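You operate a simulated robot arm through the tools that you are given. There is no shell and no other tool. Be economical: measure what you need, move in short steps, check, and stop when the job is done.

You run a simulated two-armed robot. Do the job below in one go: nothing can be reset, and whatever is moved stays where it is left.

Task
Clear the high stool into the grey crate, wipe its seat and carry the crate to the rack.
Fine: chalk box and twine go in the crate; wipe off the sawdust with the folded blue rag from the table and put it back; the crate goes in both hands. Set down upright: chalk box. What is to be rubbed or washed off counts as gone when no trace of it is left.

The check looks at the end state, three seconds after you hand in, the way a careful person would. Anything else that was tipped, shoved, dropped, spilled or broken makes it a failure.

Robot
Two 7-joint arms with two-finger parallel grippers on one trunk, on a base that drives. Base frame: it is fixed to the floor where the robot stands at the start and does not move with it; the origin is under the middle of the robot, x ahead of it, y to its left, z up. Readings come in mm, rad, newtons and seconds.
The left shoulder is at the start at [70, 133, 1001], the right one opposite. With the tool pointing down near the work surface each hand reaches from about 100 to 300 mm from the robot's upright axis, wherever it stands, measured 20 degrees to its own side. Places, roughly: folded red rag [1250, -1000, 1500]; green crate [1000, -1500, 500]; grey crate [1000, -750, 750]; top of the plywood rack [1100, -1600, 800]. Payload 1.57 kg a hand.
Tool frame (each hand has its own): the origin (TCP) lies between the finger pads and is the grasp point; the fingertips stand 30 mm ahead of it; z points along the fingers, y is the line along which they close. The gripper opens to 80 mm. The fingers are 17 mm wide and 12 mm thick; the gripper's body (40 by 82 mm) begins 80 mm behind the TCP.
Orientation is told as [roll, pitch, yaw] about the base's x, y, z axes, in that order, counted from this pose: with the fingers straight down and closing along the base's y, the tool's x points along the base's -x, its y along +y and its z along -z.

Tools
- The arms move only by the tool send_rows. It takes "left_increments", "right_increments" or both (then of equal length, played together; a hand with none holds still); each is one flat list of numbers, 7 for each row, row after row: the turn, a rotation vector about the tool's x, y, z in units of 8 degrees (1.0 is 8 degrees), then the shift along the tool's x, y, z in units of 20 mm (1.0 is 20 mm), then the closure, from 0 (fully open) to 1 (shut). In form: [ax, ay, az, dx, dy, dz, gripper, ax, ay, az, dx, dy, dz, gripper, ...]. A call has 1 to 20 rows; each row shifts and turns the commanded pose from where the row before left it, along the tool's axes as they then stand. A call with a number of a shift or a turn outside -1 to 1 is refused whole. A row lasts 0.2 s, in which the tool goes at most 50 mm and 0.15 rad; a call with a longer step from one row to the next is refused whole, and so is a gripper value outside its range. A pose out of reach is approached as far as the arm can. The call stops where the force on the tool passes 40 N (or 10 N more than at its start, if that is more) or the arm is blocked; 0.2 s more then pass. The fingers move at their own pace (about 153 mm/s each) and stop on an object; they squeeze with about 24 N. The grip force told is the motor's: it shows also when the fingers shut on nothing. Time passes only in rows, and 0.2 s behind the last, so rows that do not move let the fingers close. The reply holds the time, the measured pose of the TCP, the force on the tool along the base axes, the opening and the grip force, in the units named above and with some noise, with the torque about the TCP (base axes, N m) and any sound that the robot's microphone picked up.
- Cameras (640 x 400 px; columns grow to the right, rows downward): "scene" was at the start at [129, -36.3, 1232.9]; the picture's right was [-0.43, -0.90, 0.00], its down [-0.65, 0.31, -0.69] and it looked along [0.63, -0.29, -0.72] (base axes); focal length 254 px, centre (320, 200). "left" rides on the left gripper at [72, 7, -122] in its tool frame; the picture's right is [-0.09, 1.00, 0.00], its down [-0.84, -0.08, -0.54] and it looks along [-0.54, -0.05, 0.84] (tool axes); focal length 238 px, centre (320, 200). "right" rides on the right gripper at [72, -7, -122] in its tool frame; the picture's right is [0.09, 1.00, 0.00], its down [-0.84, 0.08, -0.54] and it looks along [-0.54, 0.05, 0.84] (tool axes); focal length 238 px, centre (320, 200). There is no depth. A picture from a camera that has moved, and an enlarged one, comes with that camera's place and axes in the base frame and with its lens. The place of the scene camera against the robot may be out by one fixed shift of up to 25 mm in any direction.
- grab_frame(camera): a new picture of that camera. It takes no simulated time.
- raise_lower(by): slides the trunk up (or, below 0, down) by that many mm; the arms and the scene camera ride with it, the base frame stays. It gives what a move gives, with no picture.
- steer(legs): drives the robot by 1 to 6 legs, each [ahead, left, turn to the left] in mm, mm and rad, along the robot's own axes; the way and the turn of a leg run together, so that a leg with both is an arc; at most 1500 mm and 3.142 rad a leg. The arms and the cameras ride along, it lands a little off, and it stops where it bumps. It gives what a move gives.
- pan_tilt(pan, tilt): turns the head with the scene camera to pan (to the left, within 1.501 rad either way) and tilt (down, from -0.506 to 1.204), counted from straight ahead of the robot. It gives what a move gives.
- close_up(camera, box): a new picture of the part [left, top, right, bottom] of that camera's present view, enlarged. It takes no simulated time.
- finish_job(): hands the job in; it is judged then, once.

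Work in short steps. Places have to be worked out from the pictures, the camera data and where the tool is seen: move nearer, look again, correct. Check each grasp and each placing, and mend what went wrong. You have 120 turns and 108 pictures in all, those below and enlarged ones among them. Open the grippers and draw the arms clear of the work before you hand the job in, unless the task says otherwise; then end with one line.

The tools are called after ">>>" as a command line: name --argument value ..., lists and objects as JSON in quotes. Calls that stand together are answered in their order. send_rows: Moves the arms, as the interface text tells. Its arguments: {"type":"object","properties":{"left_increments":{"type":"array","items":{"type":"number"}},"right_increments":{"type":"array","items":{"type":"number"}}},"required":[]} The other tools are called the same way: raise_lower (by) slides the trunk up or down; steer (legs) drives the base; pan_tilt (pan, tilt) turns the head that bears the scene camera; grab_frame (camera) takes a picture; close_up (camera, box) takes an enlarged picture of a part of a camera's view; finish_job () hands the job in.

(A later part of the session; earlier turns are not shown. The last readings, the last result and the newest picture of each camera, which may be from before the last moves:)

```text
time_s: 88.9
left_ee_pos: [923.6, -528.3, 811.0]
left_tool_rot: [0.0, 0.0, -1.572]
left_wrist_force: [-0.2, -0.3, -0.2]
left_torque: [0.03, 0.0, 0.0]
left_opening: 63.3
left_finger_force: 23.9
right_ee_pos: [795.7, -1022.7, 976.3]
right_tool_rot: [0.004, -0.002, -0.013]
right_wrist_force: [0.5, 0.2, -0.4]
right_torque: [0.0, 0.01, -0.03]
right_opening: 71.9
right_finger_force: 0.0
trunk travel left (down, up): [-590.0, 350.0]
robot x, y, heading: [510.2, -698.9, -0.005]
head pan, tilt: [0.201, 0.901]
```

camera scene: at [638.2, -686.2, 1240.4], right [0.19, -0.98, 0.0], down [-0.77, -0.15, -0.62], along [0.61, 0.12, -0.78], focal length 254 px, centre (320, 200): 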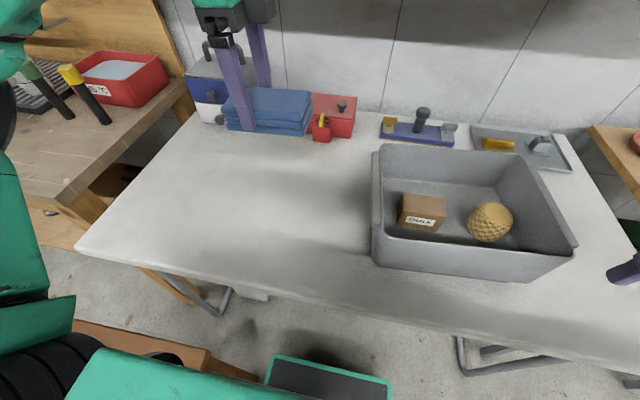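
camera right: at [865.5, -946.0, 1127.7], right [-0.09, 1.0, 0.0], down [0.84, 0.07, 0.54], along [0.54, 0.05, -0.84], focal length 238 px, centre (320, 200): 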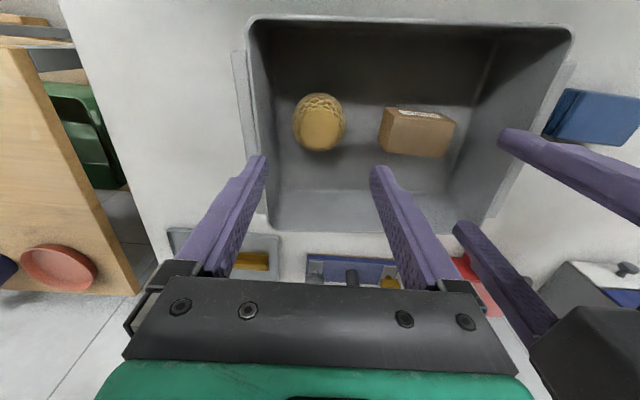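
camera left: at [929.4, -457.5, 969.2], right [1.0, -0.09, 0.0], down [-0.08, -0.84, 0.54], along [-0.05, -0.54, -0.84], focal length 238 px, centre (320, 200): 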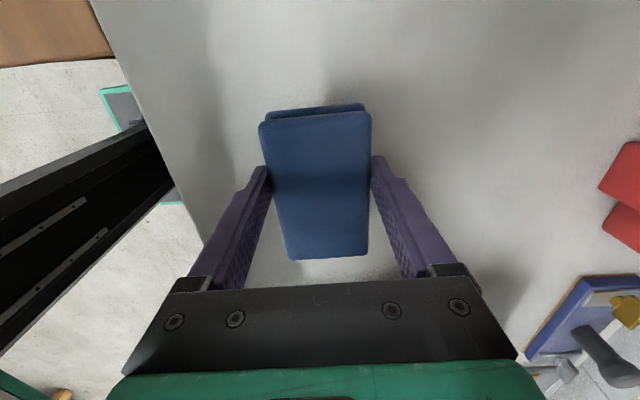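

>>> send_rows --left_increments '[0, 0, 0, 0, 0, 0.1, 1, 0, 0, 0, 0, 0, 0.1, 1]'

```text
time_s: 89.5
left_ee_pos: [920.9, -527.9, 808.2]
left_tool_rot: [0.001, -0.001, -1.572]
left_wrist_force: [0.1, -0.2, -0.3]
left_torque: [-0.04, -0.01, -0.01]
left_opening: 63.2
left_finger_force: 24.2
right_ee_pos: [795.6, -1023.3, 975.8]
right_tool_rot: [0.004, -0.001, -0.016]
right_wrist_force: [-0.1, -0.8, 0.4]
right_torque: [0.02, 0.02, 0.03]
right_opening: 72.0
right_finger_force: 0.2
trunk travel left (down, up): [-590.0, 350.0]
robot x, y, heading: [506.3, -699.3, -0.012]
head pan, tilt: [0.201, 0.901]
```

No contact yet at 808; keep stepping (2 mm, 2 mm).

>>> send_rows --left_increments '[0, 0, 0, 0, 0, 0.1, 1, 0, 0, 0, 0, 0, 0.1, 1]'

>>> close_up --camera "scene" --box '[160, 80, 400, 240]'

```text
time_s: 90.1
left_ee_pos: [924.3, -528.3, 803.7]
left_tool_rot: [-0.002, 0.001, -1.572]
left_wrist_force: [-0.2, 0.0, -0.3]
left_torque: [-0.03, 0.0, 0.01]
left_opening: 62.9
left_finger_force: 23.7
right_ee_pos: [795.7, -1023.3, 976.5]
right_tool_rot: [0.004, -0.002, -0.016]
right_wrist_force: [-0.4, -0.2, -0.1]
right_torque: [0.01, 0.02, 0.0]
right_opening: 72.0
right_finger_force: 0.1
trunk travel left (down, up): [-590.0, 350.0]
robot x, y, heading: [507.7, -698.5, -0.012]
head pan, tilt: [0.201, 0.901]
```

```text
2.50 times, centred on (280, 160) of scene
camera zoom: at [638.0, -686.2, 1240.5], right [0.19, -0.98, 0.0], down [-0.77, -0.15, -0.62], along [0.61, 0.12, -0.78], focal length 635 px, centre (420, 300)
```

zoom: 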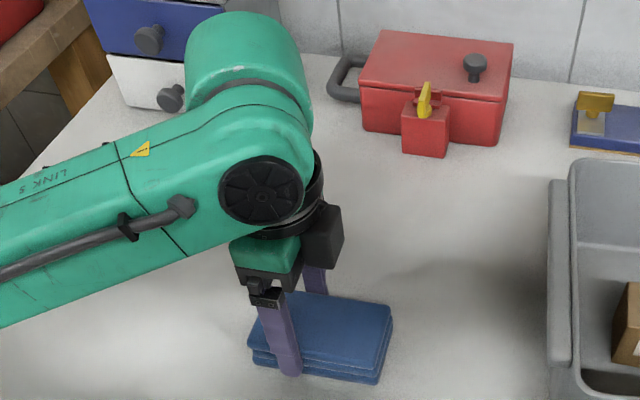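

>>> send_rows --left_increments '[0, 0, 0, 0, 0, 0.1, 1, 0, 0, 0, 0, 0, 0.05, 1]'

>>> send_rows --left_increments '[0, 0, 0, 0, 0, 0.1, 1, 0, 0, 0, 0, 0, 0.05, 1]'

```text
time_s: 90.7
left_ee_pos: [922.9, -528.7, 802.2]
left_tool_rot: [0.003, -0.002, -1.57]
left_wrist_force: [4.4, 4.1, 11.8]
left_torque: [-0.72, -0.12, 0.23]
left_opening: 63.2
left_finger_force: 24.4
right_ee_pos: [796.3, -1023.0, 976.1]
right_tool_rot: [0.004, -0.001, -0.017]
right_wrist_force: [-0.3, 0.2, 0.3]
right_torque: [-0.01, -0.02, 0.0]
right_opening: 72.1
right_finger_force: 0.1
trunk travel left (down, up): [-590.0, 350.0]
robot x, y, heading: [508.3, -697.9, -0.009]
head pan, tilt: [0.201, 0.901]
```

```text
time_s: 91.3
left_ee_pos: [922.3, -528.8, 802.2]
left_tool_rot: [0.009, 0.003, -1.572]
left_wrist_force: [7.6, 8.4, 35.7]
left_torque: [0.1, 0.1, -0.04]
left_opening: 63.1
left_finger_force: 24.2
right_ee_pos: [793.3, -1023.4, 976.2]
right_tool_rot: [0.003, -0.003, -0.016]
right_wrist_force: [-0.5, 0.2, 0.6]
right_torque: [-0.05, -0.03, 0.03]
right_opening: 71.8
right_finger_force: 0.1
trunk travel left (down, up): [-590.0, 350.0]
robot x, y, heading: [506.7, -704.6, -0.012]
head pan, tilt: [0.201, 0.901]
```

Contact at 802. Ease up 3 mm, open, and lift.

>>> send_rows --left_increments '[0, 0, 0, 0, 0, -0.15, 1, 0, 0, 0, 0, 0, 0, 0.5, 0, 0, 0, 0, 0, 0, 0, 0, 0, 0, 0, 0, 0, 0, 0, 0, 0, 0, 0, -1, 0, 0, 0, 0, 0, 0, -1, 0, 0, 0, 0, 0, 0, -1, 0, 0, 0, 0, 0, 0, -1, 0, 0, 0, 0, 0, 0, -1, 0, 0, 0, 0, 0, 0, -1, 0, 0, 0, 0, 0, 0, -1, 0, 0, 0, 0, 0, 0, -1, 0, 0, 0, 0, 0, 0, -1, 0]'

>>> grab_frame --camera "scene"

>>> grab_frame --camera "left"

```text
time_s: 94.1
left_ee_pos: [922.7, -528.5, 981.0]
left_tool_rot: [0.0, 0.0, -1.575]
left_wrist_force: [-0.3, -0.1, 1.0]
left_torque: [-0.01, 0.02, 0.0]
left_opening: 79.9
left_finger_force: 0.0
right_ee_pos: [795.3, -1023.8, 975.9]
right_tool_rot: [0.003, -0.002, -0.016]
right_wrist_force: [0.5, -0.5, 0.7]
right_torque: [0.01, 0.01, 0.01]
right_opening: 72.0
right_finger_force: 0.1
trunk travel left (down, up): [-590.0, 350.0]
robot x, y, heading: [508.9, -699.8, -0.006]
head pan, tilt: [0.201, 0.901]
```

```text
49 pictures are left
camera scene: at [637.6, -686.5, 1240.5], right [0.19, -0.98, 0.0], down [-0.77, -0.15, -0.62], along [0.61, 0.12, -0.78], focal length 254 px, centre (320, 200)
```

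scene: 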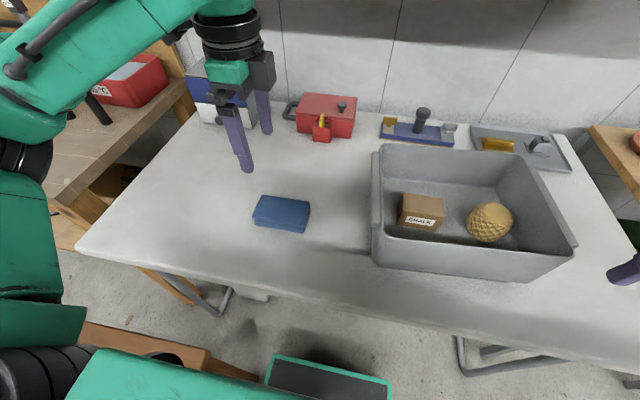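

```text
48 pictures are left
camera left: at [929.9, -457.9, 1103.4], right [1.0, -0.1, 0.0], down [-0.08, -0.84, 0.54], along [-0.05, -0.54, -0.84], focal length 238 px, centre (320, 200)
```

left: 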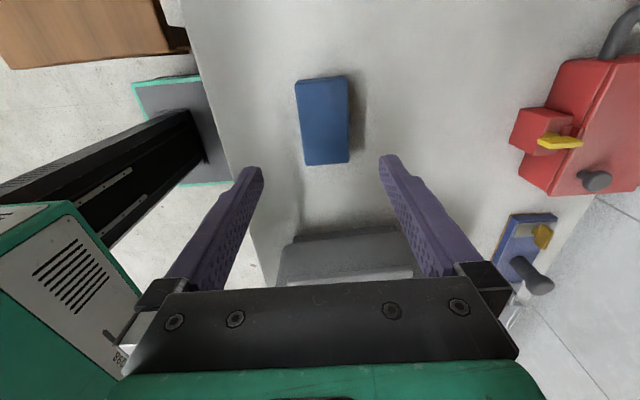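

The rag is back in place. Now for the crate: turn the left hand back to close along y, and drive right to be centred on the crate.

>>> send_rows --left_increments '[0, 0, -1, 0, 0, 0, 0, 0, 0, -1, 0, 0, 0, 0, 0, 0, -1, 0, 0, 0, 0, 0, 0, -1, 0, 0, 0, 0, 0, 0, -1, 0, 0, 0, 0, 0, 0, -1, 0, 0, 0, 0, 0, 0, -1, 0, 0, 0, 0, 0, 0, -1, 0, 0, 0, 0, 0, 0, -1, 0, 0, 0, 0, 0, 0, -1, 0, 0, 0, 0, 0, 0, -1, 0, 0, 0, 0, 0, 0, -0.25, 0, 0, 0, 0]'

>>> steer --legs '[[0, -169, 0.01]]'

>>> pan_tilt --pan 0.0 --tilt 0.95

>>> grab_frame --camera "scene"

>>> grab_frame --camera "left"

```text
time_s: 96.7
left_ee_pos: [921.8, -528.3, 979.9]
left_tool_rot: [0.001, 0.001, 0.0]
left_wrist_force: [-0.6, 0.0, -0.4]
left_torque: [-0.04, -0.02, -0.01]
left_opening: 80.0
left_finger_force: 0.1
right_ee_pos: [796.0, -1023.7, 978.0]
right_tool_rot: [0.002, -0.001, -0.015]
right_wrist_force: [-0.8, -0.1, 1.3]
right_torque: [-0.01, -0.02, -0.02]
right_opening: 71.8
right_finger_force: 0.0
trunk travel left (down, up): [-590.0, 350.0]
robot x, y, heading: [506.8, -701.5, -0.012]
head pan, tilt: [0.201, 0.901]
```

```text
time_s: 98.2
left_ee_pos: [919.0, -692.6, 980.3]
left_tool_rot: [-0.001, 0.0, 0.005]
left_wrist_force: [0.1, -0.3, 0.1]
left_torque: [0.02, 0.03, 0.01]
left_opening: 79.9
left_finger_force: 0.0
right_ee_pos: [798.8, -1190.0, 974.6]
right_tool_rot: [0.004, -0.001, -0.007]
right_wrist_force: [0.1, 1.0, -1.2]
right_torque: [0.0, 0.01, 0.01]
right_opening: 72.1
right_finger_force: 0.0
trunk travel left (down, up): [-590.0, 350.0]
robot x, y, heading: [506.3, -867.5, 0.0]
head pan, tilt: [0.201, 0.901]
```

```text
time_s: 98.9
left_ee_pos: [919.8, -693.5, 980.7]
left_tool_rot: [-0.001, 0.002, 0.006]
left_wrist_force: [0.2, 0.1, -0.1]
left_torque: [-0.03, -0.01, 0.01]
left_opening: 80.1
left_finger_force: 0.0
right_ee_pos: [797.4, -1189.5, 975.9]
right_tool_rot: [0.005, -0.002, -0.008]
right_wrist_force: [0.0, 0.1, -0.5]
right_torque: [-0.03, -0.01, -0.01]
right_opening: 71.9
right_finger_force: 0.2
trunk travel left (down, up): [-590.0, 350.0]
robot x, y, heading: [506.3, -872.9, -0.002]
head pan, tilt: [0.0, 0.949]
```

```text
47 pictures are left
camera scene: at [635.6, -869.2, 1236.9], right [0.0, -1.0, 0.0], down [-0.81, 0.0, -0.58], along [0.58, 0.0, -0.81], focal length 254 px, centre (320, 200)
```

scene: 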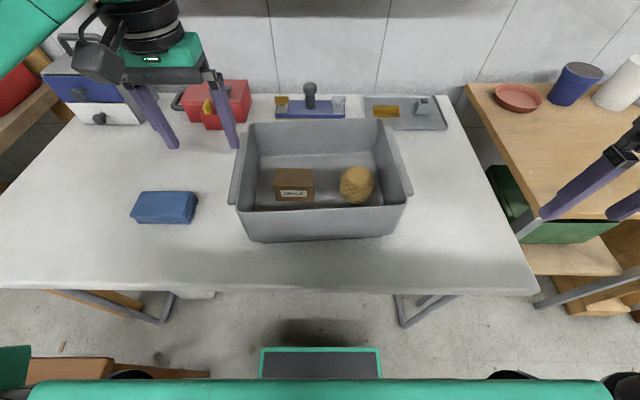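

```text
46 pictures are left
camera left: at [849.0, -688.4, 1102.9], right [0.09, 1.0, 0.0], down [0.84, -0.07, 0.54], along [0.54, -0.05, -0.84], focal length 238 px, centre (320, 200)
```

left: 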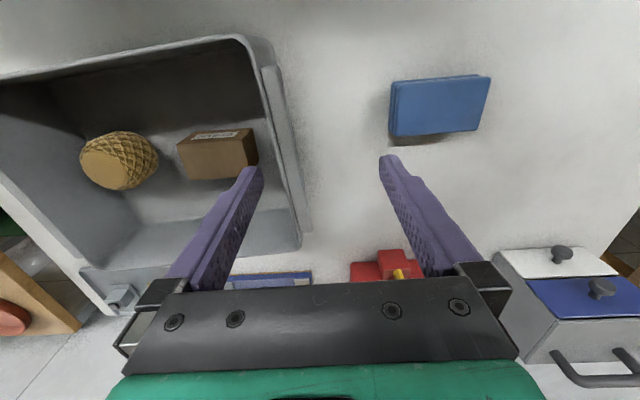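

Let me zoom on both handles.

>>> close_up --camera "left" --box '[180, 20, 340, 260]'

>>> close_up --camera "scene" --box '[220, 105, 420, 250]'

```text
1.67 times, centred on (260, 140) of left
camera zoom: at [849.0, -688.4, 1102.9], right [0.09, 1.0, 0.0], down [0.84, -0.07, 0.54], along [0.54, -0.05, -0.84], focal length 397 px, centre (420, 300)
```

zoom: 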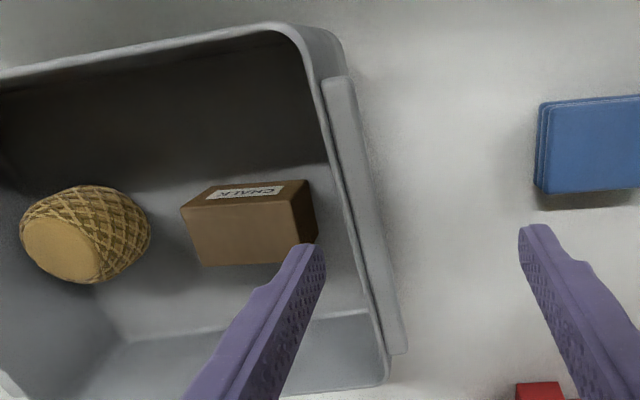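

```text
2.76 times, centred on (320, 178) of scene
camera zoom: at [635.6, -869.2, 1236.9], right [0.0, -1.0, 0.0], down [-0.81, 0.0, -0.58], along [0.58, 0.0, -0.81], focal length 700 px, centre (320, 262)
```

zoom: 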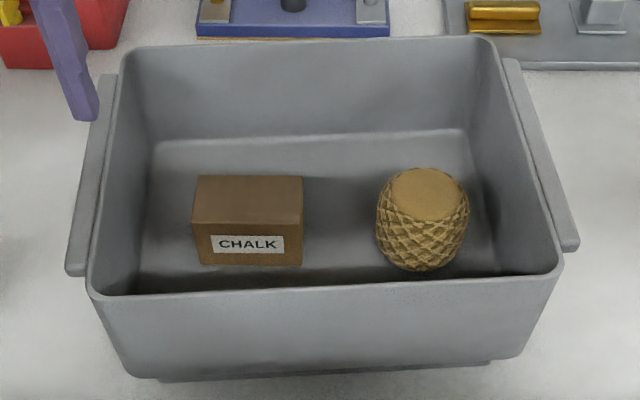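

The handle is an outside ledge under the rim: left one centred at about [943,-728], wall plus ledge ≈20 mm thick; the right one at about [958,-1029]; crate yaw ≈+0.05. I'll bring both hands above them, yawed 0.05, half open.

>>> send_rows --left_increments '[0, 0, -0.36, 0, 0, 0, 0.375, 0, 0, 0, -0.6, -0.8, 0, 0.375, 0, 0, 0, -0.6, -0.8, 0, 0.375, 0, 0, 0, 0, 0, 0, 0.375, 0, 0, 0, 0, 0, 0, 0.375, 0, 0, 0, 0, 0, 0, 0.375, 0, 0, 0, 0, 0, 0, 0.375, 0, 0, 0, 0, 0, 0, 0.375, 0, 0, 0, 0, 0, 0, 0.375]' --right_increments '[0, 0, 0, -0.95, 0.95, 0, 0.375, 0, 0, 0, -0.95, 0.95, 0, 0.375, 0, 0, 0, -0.95, 0.95, 0, 0.375, 0, 0, 0, -0.95, 0.95, 0, 0.375, 0, 0, 0, -0.95, 0.95, 0, 0.375, 0, 0, 0, -0.95, 0.95, 0, 0.375, 0, 0, 0, -0.95, 0.95, 0, 0.375, 0, 0, 0, -0.95, 0.95, 0, 0.375, 0, 0, -0.36, 0, 0, 0, 0.375]'

>>> grab_frame --camera "right"

>>> grab_frame --camera "left"

```text
time_s: 100.9
left_ee_pos: [944.8, -724.1, 981.7]
left_tool_rot: [0.001, -0.001, 0.057]
left_wrist_force: [0.3, 0.4, -0.7]
left_torque: [-0.01, 0.01, -0.03]
left_opening: 49.9
left_finger_force: 0.1
right_ee_pos: [950.7, -1040.5, 976.9]
right_tool_rot: [0.006, -0.002, 0.043]
right_wrist_force: [-0.3, 0.3, -0.1]
right_torque: [0.03, -0.01, -0.01]
right_opening: 49.8
right_finger_force: 0.1
trunk travel left (down, up): [-590.0, 350.0]
robot x, y, heading: [505.0, -867.3, -0.007]
head pan, tilt: [0.0, 0.949]
```

```text
43 pictures are left
camera right: at [879.5, -1050.8, 1098.1], right [-0.13, 0.99, 0.0], down [0.83, 0.11, 0.54], along [0.54, 0.08, -0.84], focal length 238 px, centre (320, 200)
```

right: 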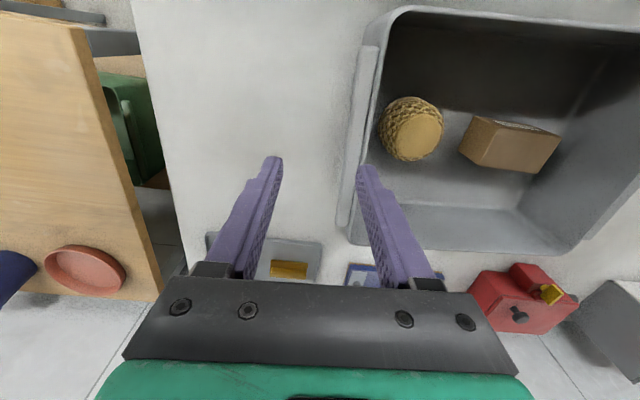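

```text
42 pictures are left
camera left: at [873.9, -722.6, 1104.3], right [0.04, 1.0, 0.0], down [0.84, -0.03, 0.54], along [0.54, -0.02, -0.84], focal length 238 px, centre (320, 200)
```

left: 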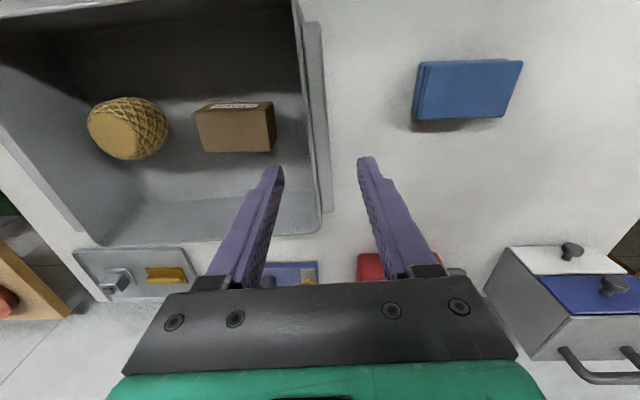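

Refined: left wall+ledge centre ≈[943,-729], right ≈[960,-1002]. Shift the hands accordingly and look again.

>>> send_rows --left_increments '[0, 0, 0, 0, -0.25, 0, 0.375, 0, 0, 0, 0, 0, 0, 0.375]' --right_increments '[0, 0, -0.1, -0.28, 0.95, 0, 0.375, 0, 0, 0, -0.28, 0.95, 0, 0.375]'

>>> raise_lower --by -45

>>> grab_frame --camera "right"

>>> grab_frame --camera "left"

```text
time_s: 101.5
left_ee_pos: [944.8, -729.6, 980.9]
left_tool_rot: [0.001, 0.001, 0.058]
left_wrist_force: [0.0, -0.3, -0.1]
left_torque: [0.02, 0.01, -0.01]
left_opening: 50.2
left_finger_force: 0.1
right_ee_pos: [961.3, -1001.7, 977.9]
right_tool_rot: [0.005, -0.002, 0.059]
right_wrist_force: [-0.1, -0.1, 0.3]
right_torque: [0.01, 0.02, 0.05]
right_opening: 49.9
right_finger_force: 0.0
trunk travel left (down, up): [-590.0, 350.0]
robot x, y, heading: [504.4, -866.3, -0.003]
head pan, tilt: [0.0, 0.949]
```

```text
time_s: 102.4
left_ee_pos: [944.6, -728.2, 936.7]
left_tool_rot: [-0.001, 0.002, 0.056]
left_wrist_force: [-0.3, -0.1, -0.1]
left_torque: [0.0, -0.01, 0.0]
left_opening: 50.0
left_finger_force: 0.0
right_ee_pos: [961.0, -1001.2, 931.1]
right_tool_rot: [0.004, -0.003, 0.057]
right_wrist_force: [0.0, 0.2, -0.6]
right_torque: [-0.02, -0.03, 0.01]
right_opening: 50.1
right_finger_force: 0.0
trunk travel left (down, up): [-545.0, 395.0]
robot x, y, heading: [504.3, -866.4, -0.002]
head pan, tilt: [0.0, 0.949]
```

```text
41 pictures are left
camera right: at [890.2, -1012.7, 1053.8], right [-0.15, 0.99, 0.0], down [0.83, 0.12, 0.54], along [0.54, 0.08, -0.84], focal length 238 px, centre (320, 200)
```

right: 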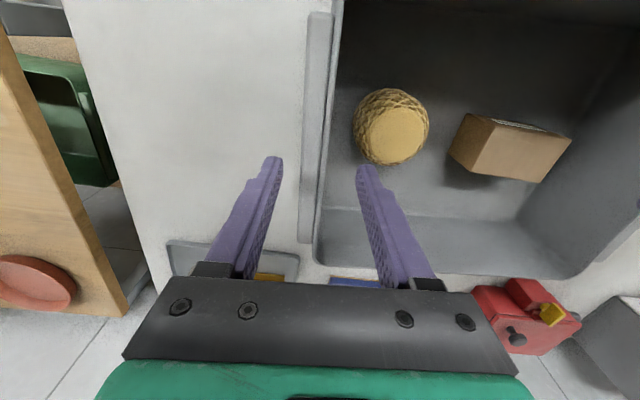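

```text
40 pictures are left
camera left: at [874.2, -726.7, 1058.4], right [0.04, 1.0, 0.0], down [0.84, -0.03, 0.54], along [0.54, -0.02, -0.84], focal length 238 px, centre (320, 200)
```

left: 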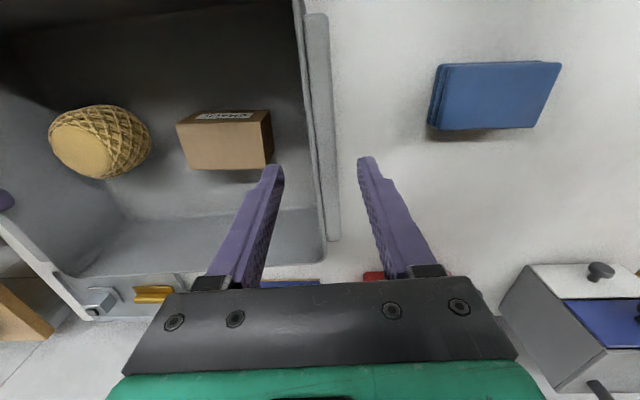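

Both walls are centred between the fingers. Lower 52 mm.

>>> raise_lower --by -52

>>> grab_frame --camera "right"

>>> grab_frame --camera "left"

```text
time_s: 103.3
left_ee_pos: [945.6, -728.9, 884.2]
left_tool_rot: [0.0, 0.0, 0.056]
left_wrist_force: [0.2, -0.1, -0.6]
left_torque: [-0.01, 0.0, -0.01]
left_opening: 50.1
left_finger_force: 0.0
right_ee_pos: [961.3, -1001.9, 881.0]
right_tool_rot: [0.003, -0.002, 0.056]
right_wrist_force: [1.1, -0.5, 8.0]
right_torque: [0.24, 0.02, -0.01]
right_opening: 48.9
right_finger_force: 0.0
trunk travel left (down, up): [-493.0, 447.0]
robot x, y, heading: [508.3, -863.9, -0.002]
head pan, tilt: [0.0, 0.949]
```

```text
39 pictures are left
camera right: at [890.2, -1012.9, 1002.5], right [-0.15, 0.99, 0.0], down [0.83, 0.12, 0.55], along [0.54, 0.08, -0.84], focal length 238 px, centre (320, 200)
```

right: 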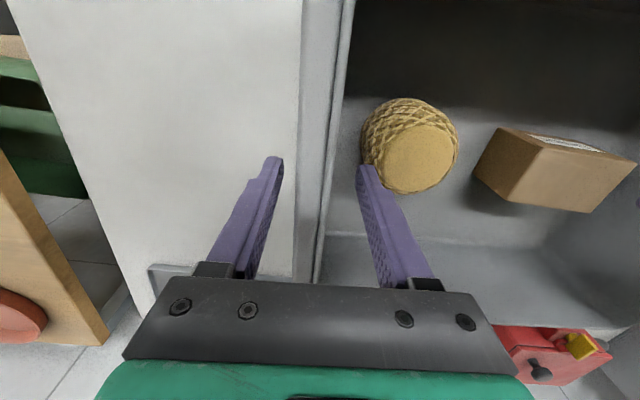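

```text
38 pictures are left
camera left: at [874.1, -726.8, 1006.6], right [0.04, 1.0, 0.0], down [0.84, -0.03, 0.54], along [0.54, -0.02, -0.84], focal length 238 px, centre (320, 200)
```

left: 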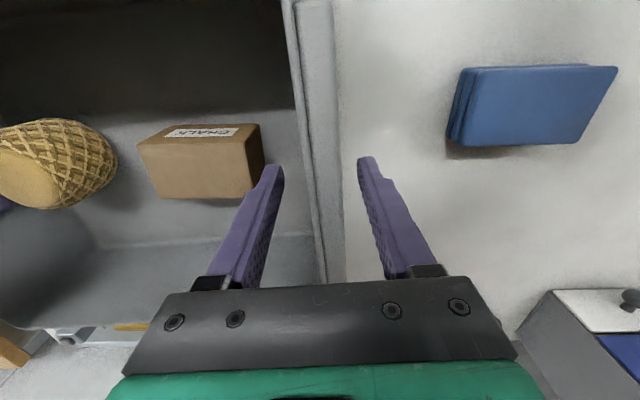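

The right inner fingertip touches the twine's shoulder (8 N). Raise that hand, narrow its opening to ~36 mm, and lower again.

>>> send_rows --right_increments '[0, 0, 0, 0, 0, -0.75, 0.375, 0, 0, 0, 0, 0, 0, 0.55, 0, 0, 0, 0, -0.1, 0, 0.55, 0, 0, 0, 0, 0, 0.4, 0.55, 0, 0, 0, 0, 0, 0.3, 0.55]'

>>> grab_frame --camera "right"

```text
time_s: 104.5
left_ee_pos: [944.4, -728.6, 884.4]
left_tool_rot: [0.001, 0.001, 0.055]
left_wrist_force: [-0.4, 0.3, 0.8]
left_torque: [-0.02, 0.03, 0.02]
left_opening: 50.1
left_finger_force: 0.0
right_ee_pos: [961.8, -1002.5, 880.4]
right_tool_rot: [0.005, -0.002, 0.057]
right_wrist_force: [-0.2, -0.6, 0.4]
right_torque: [0.01, -0.02, -0.01]
right_opening: 35.9
right_finger_force: 0.0
trunk travel left (down, up): [-493.0, 447.0]
robot x, y, heading: [505.1, -865.3, 0.001]
head pan, tilt: [0.0, 0.949]
```

```text
37 pictures are left
camera right: at [890.2, -1014.8, 1002.2], right [-0.15, 0.99, 0.0], down [0.83, 0.12, 0.54], along [0.54, 0.08, -0.84], focal length 238 px, centre (320, 200)
```

right: 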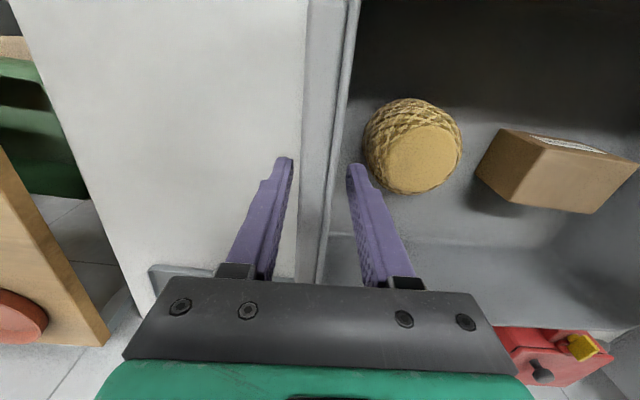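

Clear now. Close both grippers together.

>>> send_rows --left_increments '[0, 0, 0, 0, 0, 0, 0.55, 0, 0, 0, 0, 0, 0, 0.7, 0, 0, 0, 0, 0, 0, 1, 0, 0, 0, 0, 0, 0, 1, 0, 0, 0, 0, 0, 0, 1]' --right_increments '[0, 0, 0, 0, 0, 0, 0.55, 0, 0, 0, 0, 0, 0, 0.7, 0, 0, 0, 0, 0, 0, 1, 0, 0, 0, 0, 0, 0, 1, 0, 0, 0, 0, 0, 0, 1]'

>>> grab_frame --camera "scene"

```text
time_s: 105.6
left_ee_pos: [944.4, -724.1, 884.6]
left_tool_rot: [0.008, 0.003, 0.063]
left_wrist_force: [0.4, 3.0, -0.2]
left_torque: [-0.79, -0.08, -0.15]
left_opening: 19.0
left_finger_force: 24.1
right_ee_pos: [961.9, -1005.8, 881.0]
right_tool_rot: [-0.002, 0.001, 0.052]
right_wrist_force: [-1.1, -3.3, -0.2]
right_torque: [0.46, -0.23, 0.25]
right_opening: 18.9
right_finger_force: 23.7
trunk travel left (down, up): [-493.0, 447.0]
robot x, y, heading: [507.4, -866.7, -0.003]
head pan, tilt: [0.0, 0.949]
stopped in row 5 (right hand): the force on the tool passed its limit at 41 N (the readings are from after the stop); the commanded pose is now the measured one
```

```text
36 pictures are left
camera scene: at [635.4, -869.0, 1139.9], right [0.0, -1.0, 0.0], down [-0.81, 0.0, -0.58], along [0.58, 0.0, -0.81], focal length 254 px, centre (320, 200)
```

scene: 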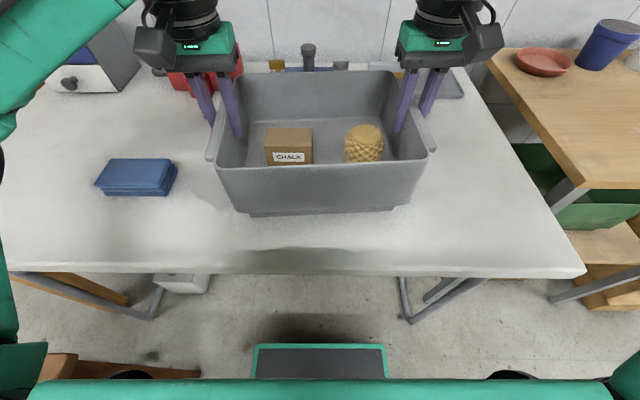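

Both hands hold the crate walls (19 mm each). Lift with the trunk a little and check.

>>> raise_lower --by 30

>>> grab_frame --camera "scene"

```text
time_s: 106.3
left_ee_pos: [945.4, -725.2, 913.8]
left_tool_rot: [0.01, 0.003, 0.062]
left_wrist_force: [0.6, 4.2, -1.5]
left_torque: [-0.75, 0.11, -0.17]
left_opening: 19.2
left_finger_force: 23.9
right_ee_pos: [962.4, -1005.4, 909.4]
right_tool_rot: [-0.003, 0.003, 0.052]
right_wrist_force: [0.1, -3.0, -3.3]
right_torque: [0.53, -0.11, 0.29]
right_opening: 18.9
right_finger_force: 24.0
trunk travel left (down, up): [-523.0, 417.0]
robot x, y, heading: [508.7, -868.5, -0.007]
head pan, tilt: [0.0, 0.949]
```

```text
35 pictures are left
camera scene: at [636.8, -869.1, 1169.8], right [0.0, -1.0, 0.0], down [-0.81, 0.0, -0.58], along [0.58, 0.0, -0.81], focal length 254 px, centre (320, 200)
```

scene: 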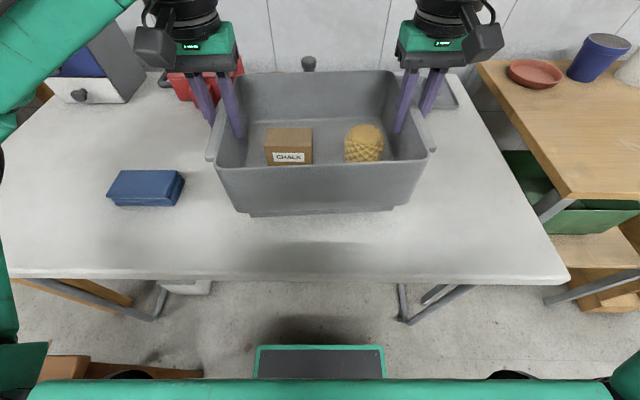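

The crate is lifted level and light. Raise 110 more and look at the rack.

>>> raise_lower --by 110

>>> pan_tilt --pan -0.75 --tilt 0.6

>>> grab_frame --camera "scene"

```text
time_s: 107.8
left_ee_pos: [945.7, -725.6, 1023.8]
left_tool_rot: [0.008, 0.002, 0.062]
left_wrist_force: [-0.2, 6.2, -2.4]
left_torque: [-0.75, -0.11, -0.16]
left_opening: 18.6
left_finger_force: 24.1
right_ee_pos: [961.4, -1005.6, 1020.3]
right_tool_rot: [-0.004, 0.001, 0.052]
right_wrist_force: [0.8, -6.5, -4.1]
right_torque: [0.46, 0.11, 0.26]
right_opening: 18.8
right_finger_force: 23.8
trunk travel left (down, up): [-633.0, 307.0]
robot x, y, heading: [501.7, -862.3, 0.001]
head pan, tilt: [0.0, 0.949]
```

```text
time_s: 108.9
left_ee_pos: [945.7, -724.8, 1023.9]
left_tool_rot: [0.007, 0.005, 0.063]
left_wrist_force: [0.7, 6.2, -1.1]
left_torque: [-0.77, -0.17, -0.12]
left_opening: 18.9
left_finger_force: 23.6
right_ee_pos: [961.8, -1005.7, 1018.4]
right_tool_rot: [-0.004, 0.0, 0.052]
right_wrist_force: [-0.1, -7.9, -4.0]
right_torque: [0.45, 0.14, 0.28]
right_opening: 19.0
right_finger_force: 24.4
trunk travel left (down, up): [-633.0, 307.0]
robot x, y, heading: [504.3, -868.6, -0.003]
head pan, tilt: [-0.75, 0.6]
```

```text
34 pictures are left
camera scene: at [628.3, -929.3, 1308.2], right [-0.68, -0.73, 0.0], down [-0.41, 0.39, -0.82], along [0.6, -0.56, -0.57], focal length 254 px, centre (320, 200)
```

scene: 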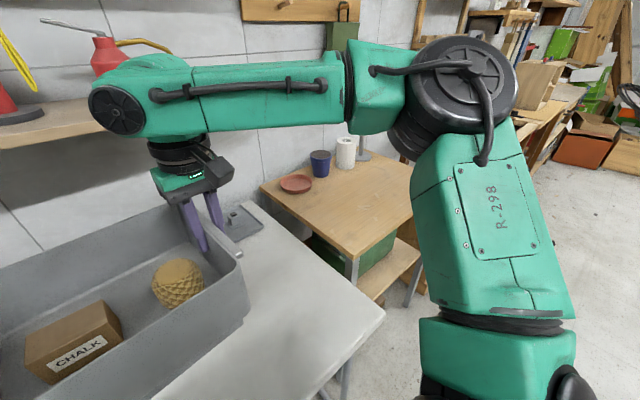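

The way right is free. Drive right 350 mm, then the rest, keeping the crate high.

>>> steer --legs '[[0, -350, 0], [0, -340, 0]]'

>>> pan_tilt --pan 0.0 --tilt 0.8

>>> grab_frame --camera "scene"

>>> grab_frame --camera "left"

>>> grab_frame --camera "right"

```text
time_s: 113.0
left_ee_pos: [943.8, -1420.3, 1023.1]
left_tool_rot: [0.007, 0.003, 0.064]
left_wrist_force: [0.0, 8.3, -1.3]
left_torque: [-0.71, -0.06, -0.16]
left_opening: 18.9
left_finger_force: 23.4
right_ee_pos: [960.9, -1700.0, 1020.5]
right_tool_rot: [-0.003, 0.001, 0.053]
right_wrist_force: [-0.6, -9.3, -3.6]
right_torque: [0.48, 0.04, 0.24]
right_opening: 19.0
right_finger_force: 24.5
trunk travel left (down, up): [-633.0, 307.0]
robot x, y, heading: [505.4, -1564.9, -0.002]
head pan, tilt: [-0.75, 0.6]
```

```text
time_s: 114.1
left_ee_pos: [944.6, -1420.0, 1024.8]
left_tool_rot: [0.009, 0.004, 0.064]
left_wrist_force: [0.2, 2.2, -1.5]
left_torque: [-0.77, 0.06, -0.14]
left_opening: 19.0
left_finger_force: 24.3
right_ee_pos: [959.4, -1700.4, 1020.4]
right_tool_rot: [-0.003, 0.002, 0.055]
right_wrist_force: [-0.1, -2.4, -2.7]
right_torque: [0.52, -0.01, 0.28]
right_opening: 18.8
right_finger_force: 23.8
trunk travel left (down, up): [-633.0, 307.0]
robot x, y, heading: [508.4, -1561.7, -0.006]
head pan, tilt: [0.0, 0.799]
```

```text
33 pictures are left
camera scene: at [643.0, -1564.3, 1291.3], right [0.0, -1.0, 0.0], down [-0.72, 0.0, -0.7], along [0.7, 0.0, -0.72], focal length 254 px, centre (320, 200)
```

scene: 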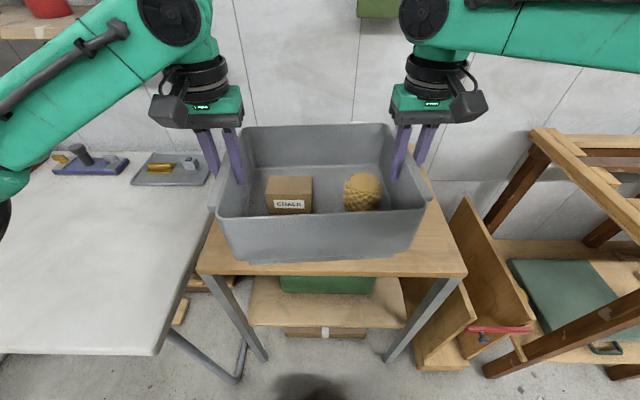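

```text
32 pictures are left
camera left: at [874.0, -1419.6, 1146.2], right [0.03, 1.0, 0.01], down [0.84, -0.03, 0.54], along [0.54, -0.01, -0.84], focal length 238 px, centre (320, 200)
```

left: 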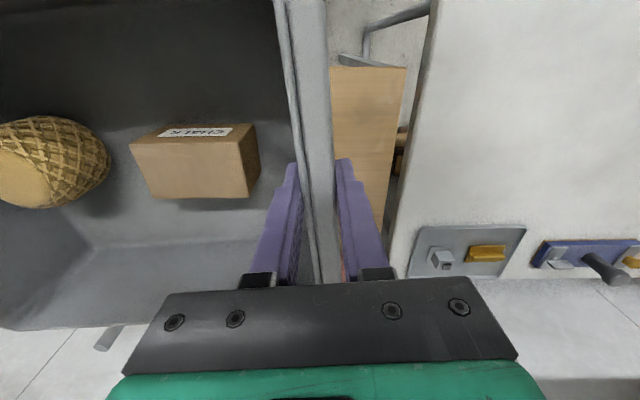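

```text
31 pictures are left
camera right: at [890.3, -1711.4, 1141.9], right [-0.15, 0.99, 0.0], down [0.83, 0.12, 0.54], along [0.54, 0.08, -0.84], focal length 238 px, centre (320, 200)
```

right: 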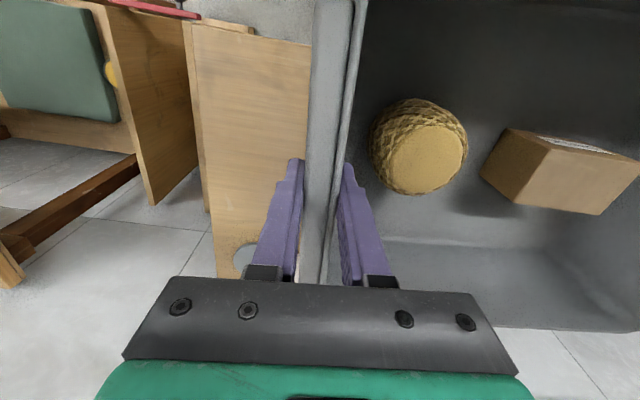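

The rack top runs from about x=897 and y -1305 to -1860, free in front of the dish. I'll move ahead 90 mm with a slight right turn to square the crate (centre goes to about [1040,-1585]).

>>> steer --legs '[[90, 0, -0.055]]'

>>> grab_frame --camera "scene"

>>> grab_frame --camera "left"

>>> grab_frame --camera "right"

```text
time_s: 115.2
left_ee_pos: [1039.6, -1445.4, 1023.8]
left_tool_rot: [0.008, 0.003, 0.01]
left_wrist_force: [0.1, 2.5, -0.3]
left_torque: [-0.73, -0.11, -0.14]
left_opening: 18.7
left_finger_force: 24.2
right_ee_pos: [1040.7, -1727.2, 1021.1]
right_tool_rot: [-0.003, -0.001, 0.0]
right_wrist_force: [0.2, -2.1, -3.7]
right_torque: [0.42, 0.08, 0.24]
right_opening: 18.7
right_finger_force: 24.3
trunk travel left (down, up): [-633.0, 307.0]
robot x, y, heading: [595.6, -1566.0, -0.053]
head pan, tilt: [0.0, 0.799]
```

```text
30 pictures are left
camera scene: at [730.2, -1573.6, 1291.4], right [-0.05, -1.0, 0.0], down [-0.72, 0.04, -0.7], along [0.7, -0.04, -0.72], focal length 254 px, centre (320, 200)
```

scene: 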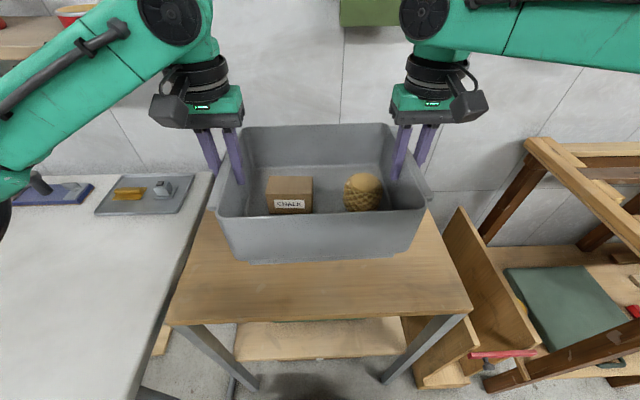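

```text
29 pictures are left
camera left: at [968.8, -1442.3, 1146.4], right [0.08, 1.0, 0.01], down [0.84, -0.07, 0.54], along [0.54, -0.04, -0.84], focal length 238 px, centre (320, 200)
```

left: 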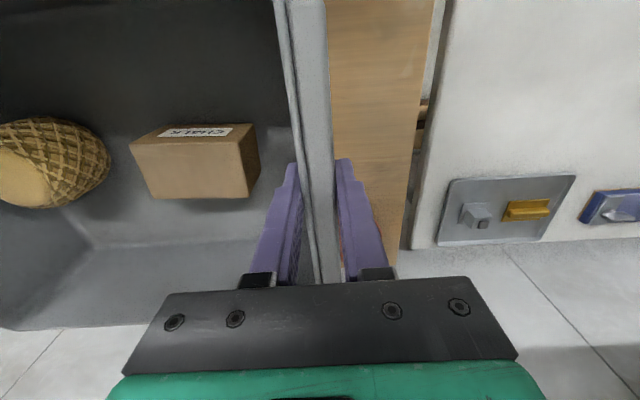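

```text
28 pictures are left
camera right: at [969.0, -1734.6, 1142.2], right [-0.09, 1.0, 0.0], down [0.84, 0.08, 0.54], along [0.54, 0.05, -0.84], focal length 238 px, centre (320, 200)
```

right: 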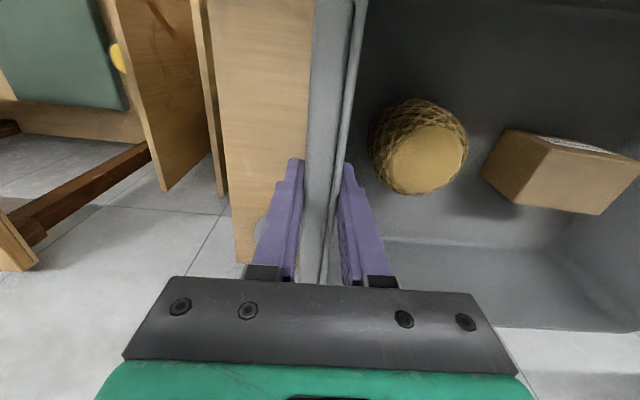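

The crate is square over the rack. Lower 45 mm and check forces.

>>> raise_lower --by -45

>>> grab_frame --camera "scene"

```text
time_s: 116.1
left_ee_pos: [1039.5, -1446.6, 979.9]
left_tool_rot: [0.008, 0.002, 0.01]
left_wrist_force: [0.2, 1.3, -0.8]
left_torque: [-0.8, 0.09, -0.14]
left_opening: 19.1
left_finger_force: 23.2
right_ee_pos: [1040.8, -1727.7, 977.0]
right_tool_rot: [-0.003, 0.0, -0.001]
right_wrist_force: [0.9, -2.5, -3.4]
right_torque: [0.52, -0.13, 0.26]
right_opening: 18.9
right_finger_force: 24.1
trunk travel left (down, up): [-588.0, 352.0]
robot x, y, heading: [596.2, -1564.5, -0.057]
head pan, tilt: [0.0, 0.799]
```

```text
27 pictures are left
camera scene: at [730.0, -1573.8, 1246.4], right [-0.05, -1.0, 0.0], down [-0.72, 0.04, -0.7], along [0.7, -0.04, -0.72], focal length 254 px, centre (320, 200)
```

scene: 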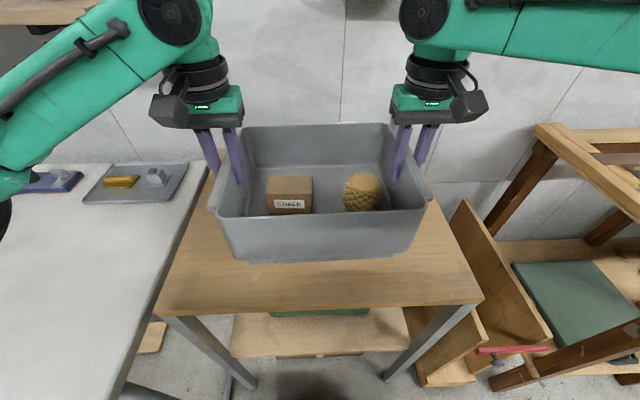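

>>> raise_lower --by -25

>>> close_up --camera "scene" --box '[190, 170, 470, 320]'

```text
time_s: 116.8
left_ee_pos: [1040.3, -1447.3, 954.4]
left_tool_rot: [0.007, 0.004, 0.009]
left_wrist_force: [0.9, 2.3, -1.8]
left_torque: [-0.72, -0.02, -0.14]
left_opening: 18.9
left_finger_force: 24.1
right_ee_pos: [1040.6, -1726.9, 950.5]
right_tool_rot: [-0.004, 0.001, -0.003]
right_wrist_force: [-0.2, -1.1, -3.3]
right_torque: [0.55, -0.01, 0.23]
right_opening: 19.0
right_finger_force: 24.0
trunk travel left (down, up): [-563.0, 377.0]
robot x, y, heading: [591.4, -1563.2, -0.053]
head pan, tilt: [0.0, 0.799]
```

```text
2.29 times, centred on (330, 245) of scene
camera zoom: at [730.5, -1573.8, 1221.3], right [-0.05, -1.0, 0.0], down [-0.72, 0.04, -0.7], along [0.7, -0.04, -0.72], focal length 580 px, centre (297, 97)
```

zoom: 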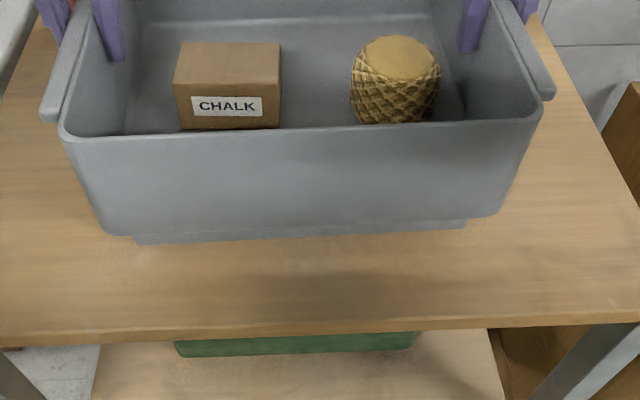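

Still free. Continue lowering in small steps.

>>> raise_lower --by -10

>>> raise_lower --by -6

```text
time_s: 117.4
left_ee_pos: [1039.3, -1446.1, 943.7]
left_tool_rot: [0.008, 0.003, 0.009]
left_wrist_force: [0.9, 1.8, -1.7]
left_torque: [-0.76, -0.07, -0.16]
left_opening: 19.0
left_finger_force: 24.4
right_ee_pos: [1041.1, -1729.0, 940.1]
right_tool_rot: [-0.004, 0.001, 0.0]
right_wrist_force: [0.0, -1.9, -3.3]
right_torque: [0.52, 0.04, 0.21]
right_opening: 19.0
right_finger_force: 24.6
trunk travel left (down, up): [-553.0, 387.0]
robot x, y, heading: [593.0, -1567.1, -0.055]
head pan, tilt: [0.0, 0.799]
```

```text
time_s: 117.9
left_ee_pos: [1039.1, -1446.2, 937.2]
left_tool_rot: [0.007, 0.001, 0.009]
left_wrist_force: [-0.2, 1.7, -2.1]
left_torque: [-0.77, -0.09, -0.17]
left_opening: 18.9
left_finger_force: 23.6
right_ee_pos: [1040.4, -1728.5, 934.8]
right_tool_rot: [-0.003, 0.002, -0.001]
right_wrist_force: [-1.8, -1.1, -3.2]
right_torque: [0.52, 0.08, 0.3]
right_opening: 18.8
right_finger_force: 24.2
trunk travel left (down, up): [-547.0, 393.0]
robot x, y, heading: [595.6, -1563.3, -0.055]
head pan, tilt: [0.0, 0.799]
```

>>> raise_lower --by -6

>>> raise_lower --by -5

>>> close_up --camera "scene" --box '[190, 170, 470, 320]'

```text
time_s: 118.5
left_ee_pos: [1039.4, -1447.3, 931.6]
left_tool_rot: [0.008, 0.001, 0.01]
left_wrist_force: [1.0, 1.9, -1.0]
left_torque: [-0.77, -0.07, -0.1]
left_opening: 18.9
left_finger_force: 24.2
right_ee_pos: [1041.0, -1727.0, 928.8]
right_tool_rot: [-0.003, 0.0, -0.002]
right_wrist_force: [-0.7, -1.9, -2.8]
right_torque: [0.5, 0.01, 0.28]
right_opening: 18.8
right_finger_force: 24.1
trunk travel left (down, up): [-541.0, 399.0]
robot x, y, heading: [592.9, -1564.7, -0.051]
head pan, tilt: [0.0, 0.799]
```

```text
time_s: 119.0
left_ee_pos: [1040.0, -1447.4, 926.5]
left_tool_rot: [0.009, 0.002, 0.008]
left_wrist_force: [0.8, 2.3, -1.7]
left_torque: [-0.74, -0.08, -0.1]
left_opening: 19.2
left_finger_force: 23.7
right_ee_pos: [1040.8, -1728.2, 923.2]
right_tool_rot: [-0.003, 0.0, -0.002]
right_wrist_force: [-0.4, -1.8, -4.1]
right_torque: [0.53, 0.05, 0.31]
right_opening: 19.1
right_finger_force: 23.7
trunk travel left (down, up): [-536.0, 404.0]
robot x, y, heading: [590.2, -1564.1, -0.052]
head pan, tilt: [0.0, 0.799]
```

```text
2.29 times, centred on (330, 245) of scene
camera zoom: at [730.7, -1573.8, 1194.3], right [-0.05, -1.0, 0.0], down [-0.72, 0.04, -0.7], along [0.7, -0.04, -0.72], focal length 580 px, centre (297, 97)
```

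zoom: 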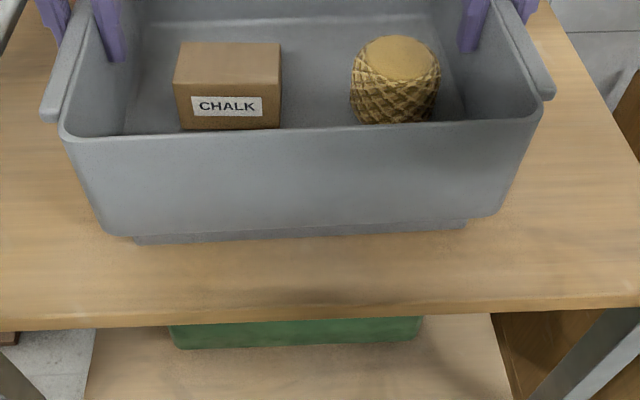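

Rack top by longer baseline ≈800, so contact is near. Continue in 5 mm steps.

>>> raise_lower --by -5

>>> raise_lower --by -4

```text
time_s: 119.5
left_ee_pos: [1038.9, -1446.6, 924.5]
left_tool_rot: [0.007, -0.001, 0.01]
left_wrist_force: [5.8, 2.0, 13.9]
left_torque: [-0.68, 0.38, -0.25]
left_opening: 18.8
left_finger_force: 23.9
right_ee_pos: [1039.4, -1727.4, 921.1]
right_tool_rot: [-0.001, -0.005, -0.002]
right_wrist_force: [4.0, -2.4, 11.9]
right_torque: [0.32, 0.44, 0.38]
right_opening: 19.3
right_finger_force: 24.2
trunk travel left (down, up): [-531.0, 409.0]
robot x, y, heading: [593.4, -1560.9, -0.057]
head pan, tilt: [0.0, 0.799]
```

```text
time_s: 120.1
left_ee_pos: [1036.8, -1446.7, 920.0]
left_tool_rot: [0.006, -0.003, 0.01]
left_wrist_force: [6.5, 2.5, 23.7]
left_torque: [-0.9, -0.1, -0.16]
left_opening: 19.3
left_finger_force: 24.5
right_ee_pos: [1039.6, -1728.2, 916.5]
right_tool_rot: [-0.003, -0.007, -0.002]
right_wrist_force: [8.5, -2.4, 22.8]
right_torque: [0.52, -0.06, 0.45]
right_opening: 19.0
right_finger_force: 24.0
trunk travel left (down, up): [-527.0, 413.0]
robot x, y, heading: [596.8, -1562.3, -0.057]
head pan, tilt: [0.0, 0.799]
```

Contact with the rack top. Ease up 5 mm, then open (right only to 36 mm because of the twine).

>>> raise_lower --by 5

>>> send_rows --left_increments '[0, 0, 0, 0, 0, 0, 0.8, 0, 0, 0, 0, 0, 0, 0.7, 0, 0, 0, 0, 0, 0, 0.6, 0, 0, 0, 0, 0, 0, 0.55]' --right_increments '[0, 0, 0, 0, 0, 0, 0.8, 0, 0, 0, 0, 0, 0, 0.7, 0, 0, 0, 0, 0, 0, 0.6, 0, 0, 0, 0, 0, 0, 0.55]'

>>> grab_frame --camera "right"

>>> grab_frame --camera "left"

```text
time_s: 120.6
left_ee_pos: [1037.7, -1445.7, 921.0]
left_tool_rot: [0.012, 0.009, 0.007]
left_wrist_force: [-0.7, 1.9, -1.5]
left_torque: [-0.75, 0.52, -0.16]
left_opening: 18.9
left_finger_force: 23.5
right_ee_pos: [1039.7, -1728.3, 915.9]
right_tool_rot: [-0.003, 0.007, -0.003]
right_wrist_force: [-0.1, -1.6, -2.7]
right_torque: [0.81, -0.53, 0.09]
right_opening: 18.9
right_finger_force: 24.0
trunk travel left (down, up): [-532.0, 408.0]
robot x, y, heading: [593.3, -1565.2, -0.055]
head pan, tilt: [0.0, 0.799]
```

```text
time_s: 121.6
left_ee_pos: [1040.0, -1447.5, 921.4]
left_tool_rot: [0.009, 0.003, 0.01]
left_wrist_force: [0.2, -0.4, -0.9]
left_torque: [0.02, 0.03, 0.02]
left_opening: 36.2
left_finger_force: 0.1
right_ee_pos: [1039.6, -1727.1, 919.3]
right_tool_rot: [-0.003, 0.001, -0.003]
right_wrist_force: [0.5, 0.9, 0.4]
right_torque: [0.02, -0.01, 0.02]
right_opening: 36.0
right_finger_force: 0.0
trunk travel left (down, up): [-532.0, 408.0]
robot x, y, heading: [589.8, -1564.3, -0.056]
head pan, tilt: [0.0, 0.799]
```

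```text
24 pictures are left
camera right: at [968.8, -1734.7, 1041.2], right [-0.09, 1.0, 0.0], down [0.84, 0.08, 0.54], along [0.54, 0.05, -0.84], focal length 238 px, centre (320, 200)
```

right: 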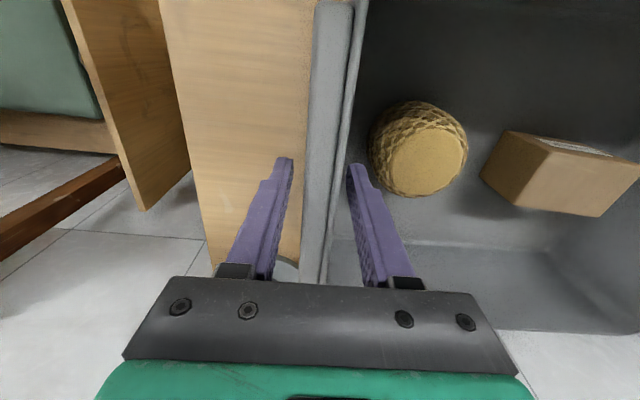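

```text
23 pictures are left
camera left: at [968.6, -1442.4, 1045.5], right [0.08, 1.0, 0.01], down [0.84, -0.07, 0.54], along [0.54, -0.04, -0.84], focal length 238 px, centre (320, 200)
```

left: 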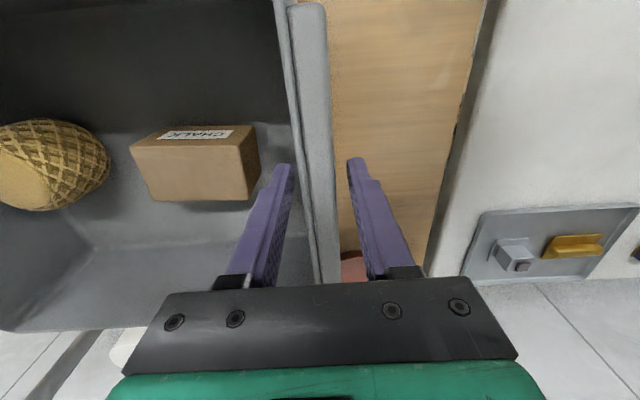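

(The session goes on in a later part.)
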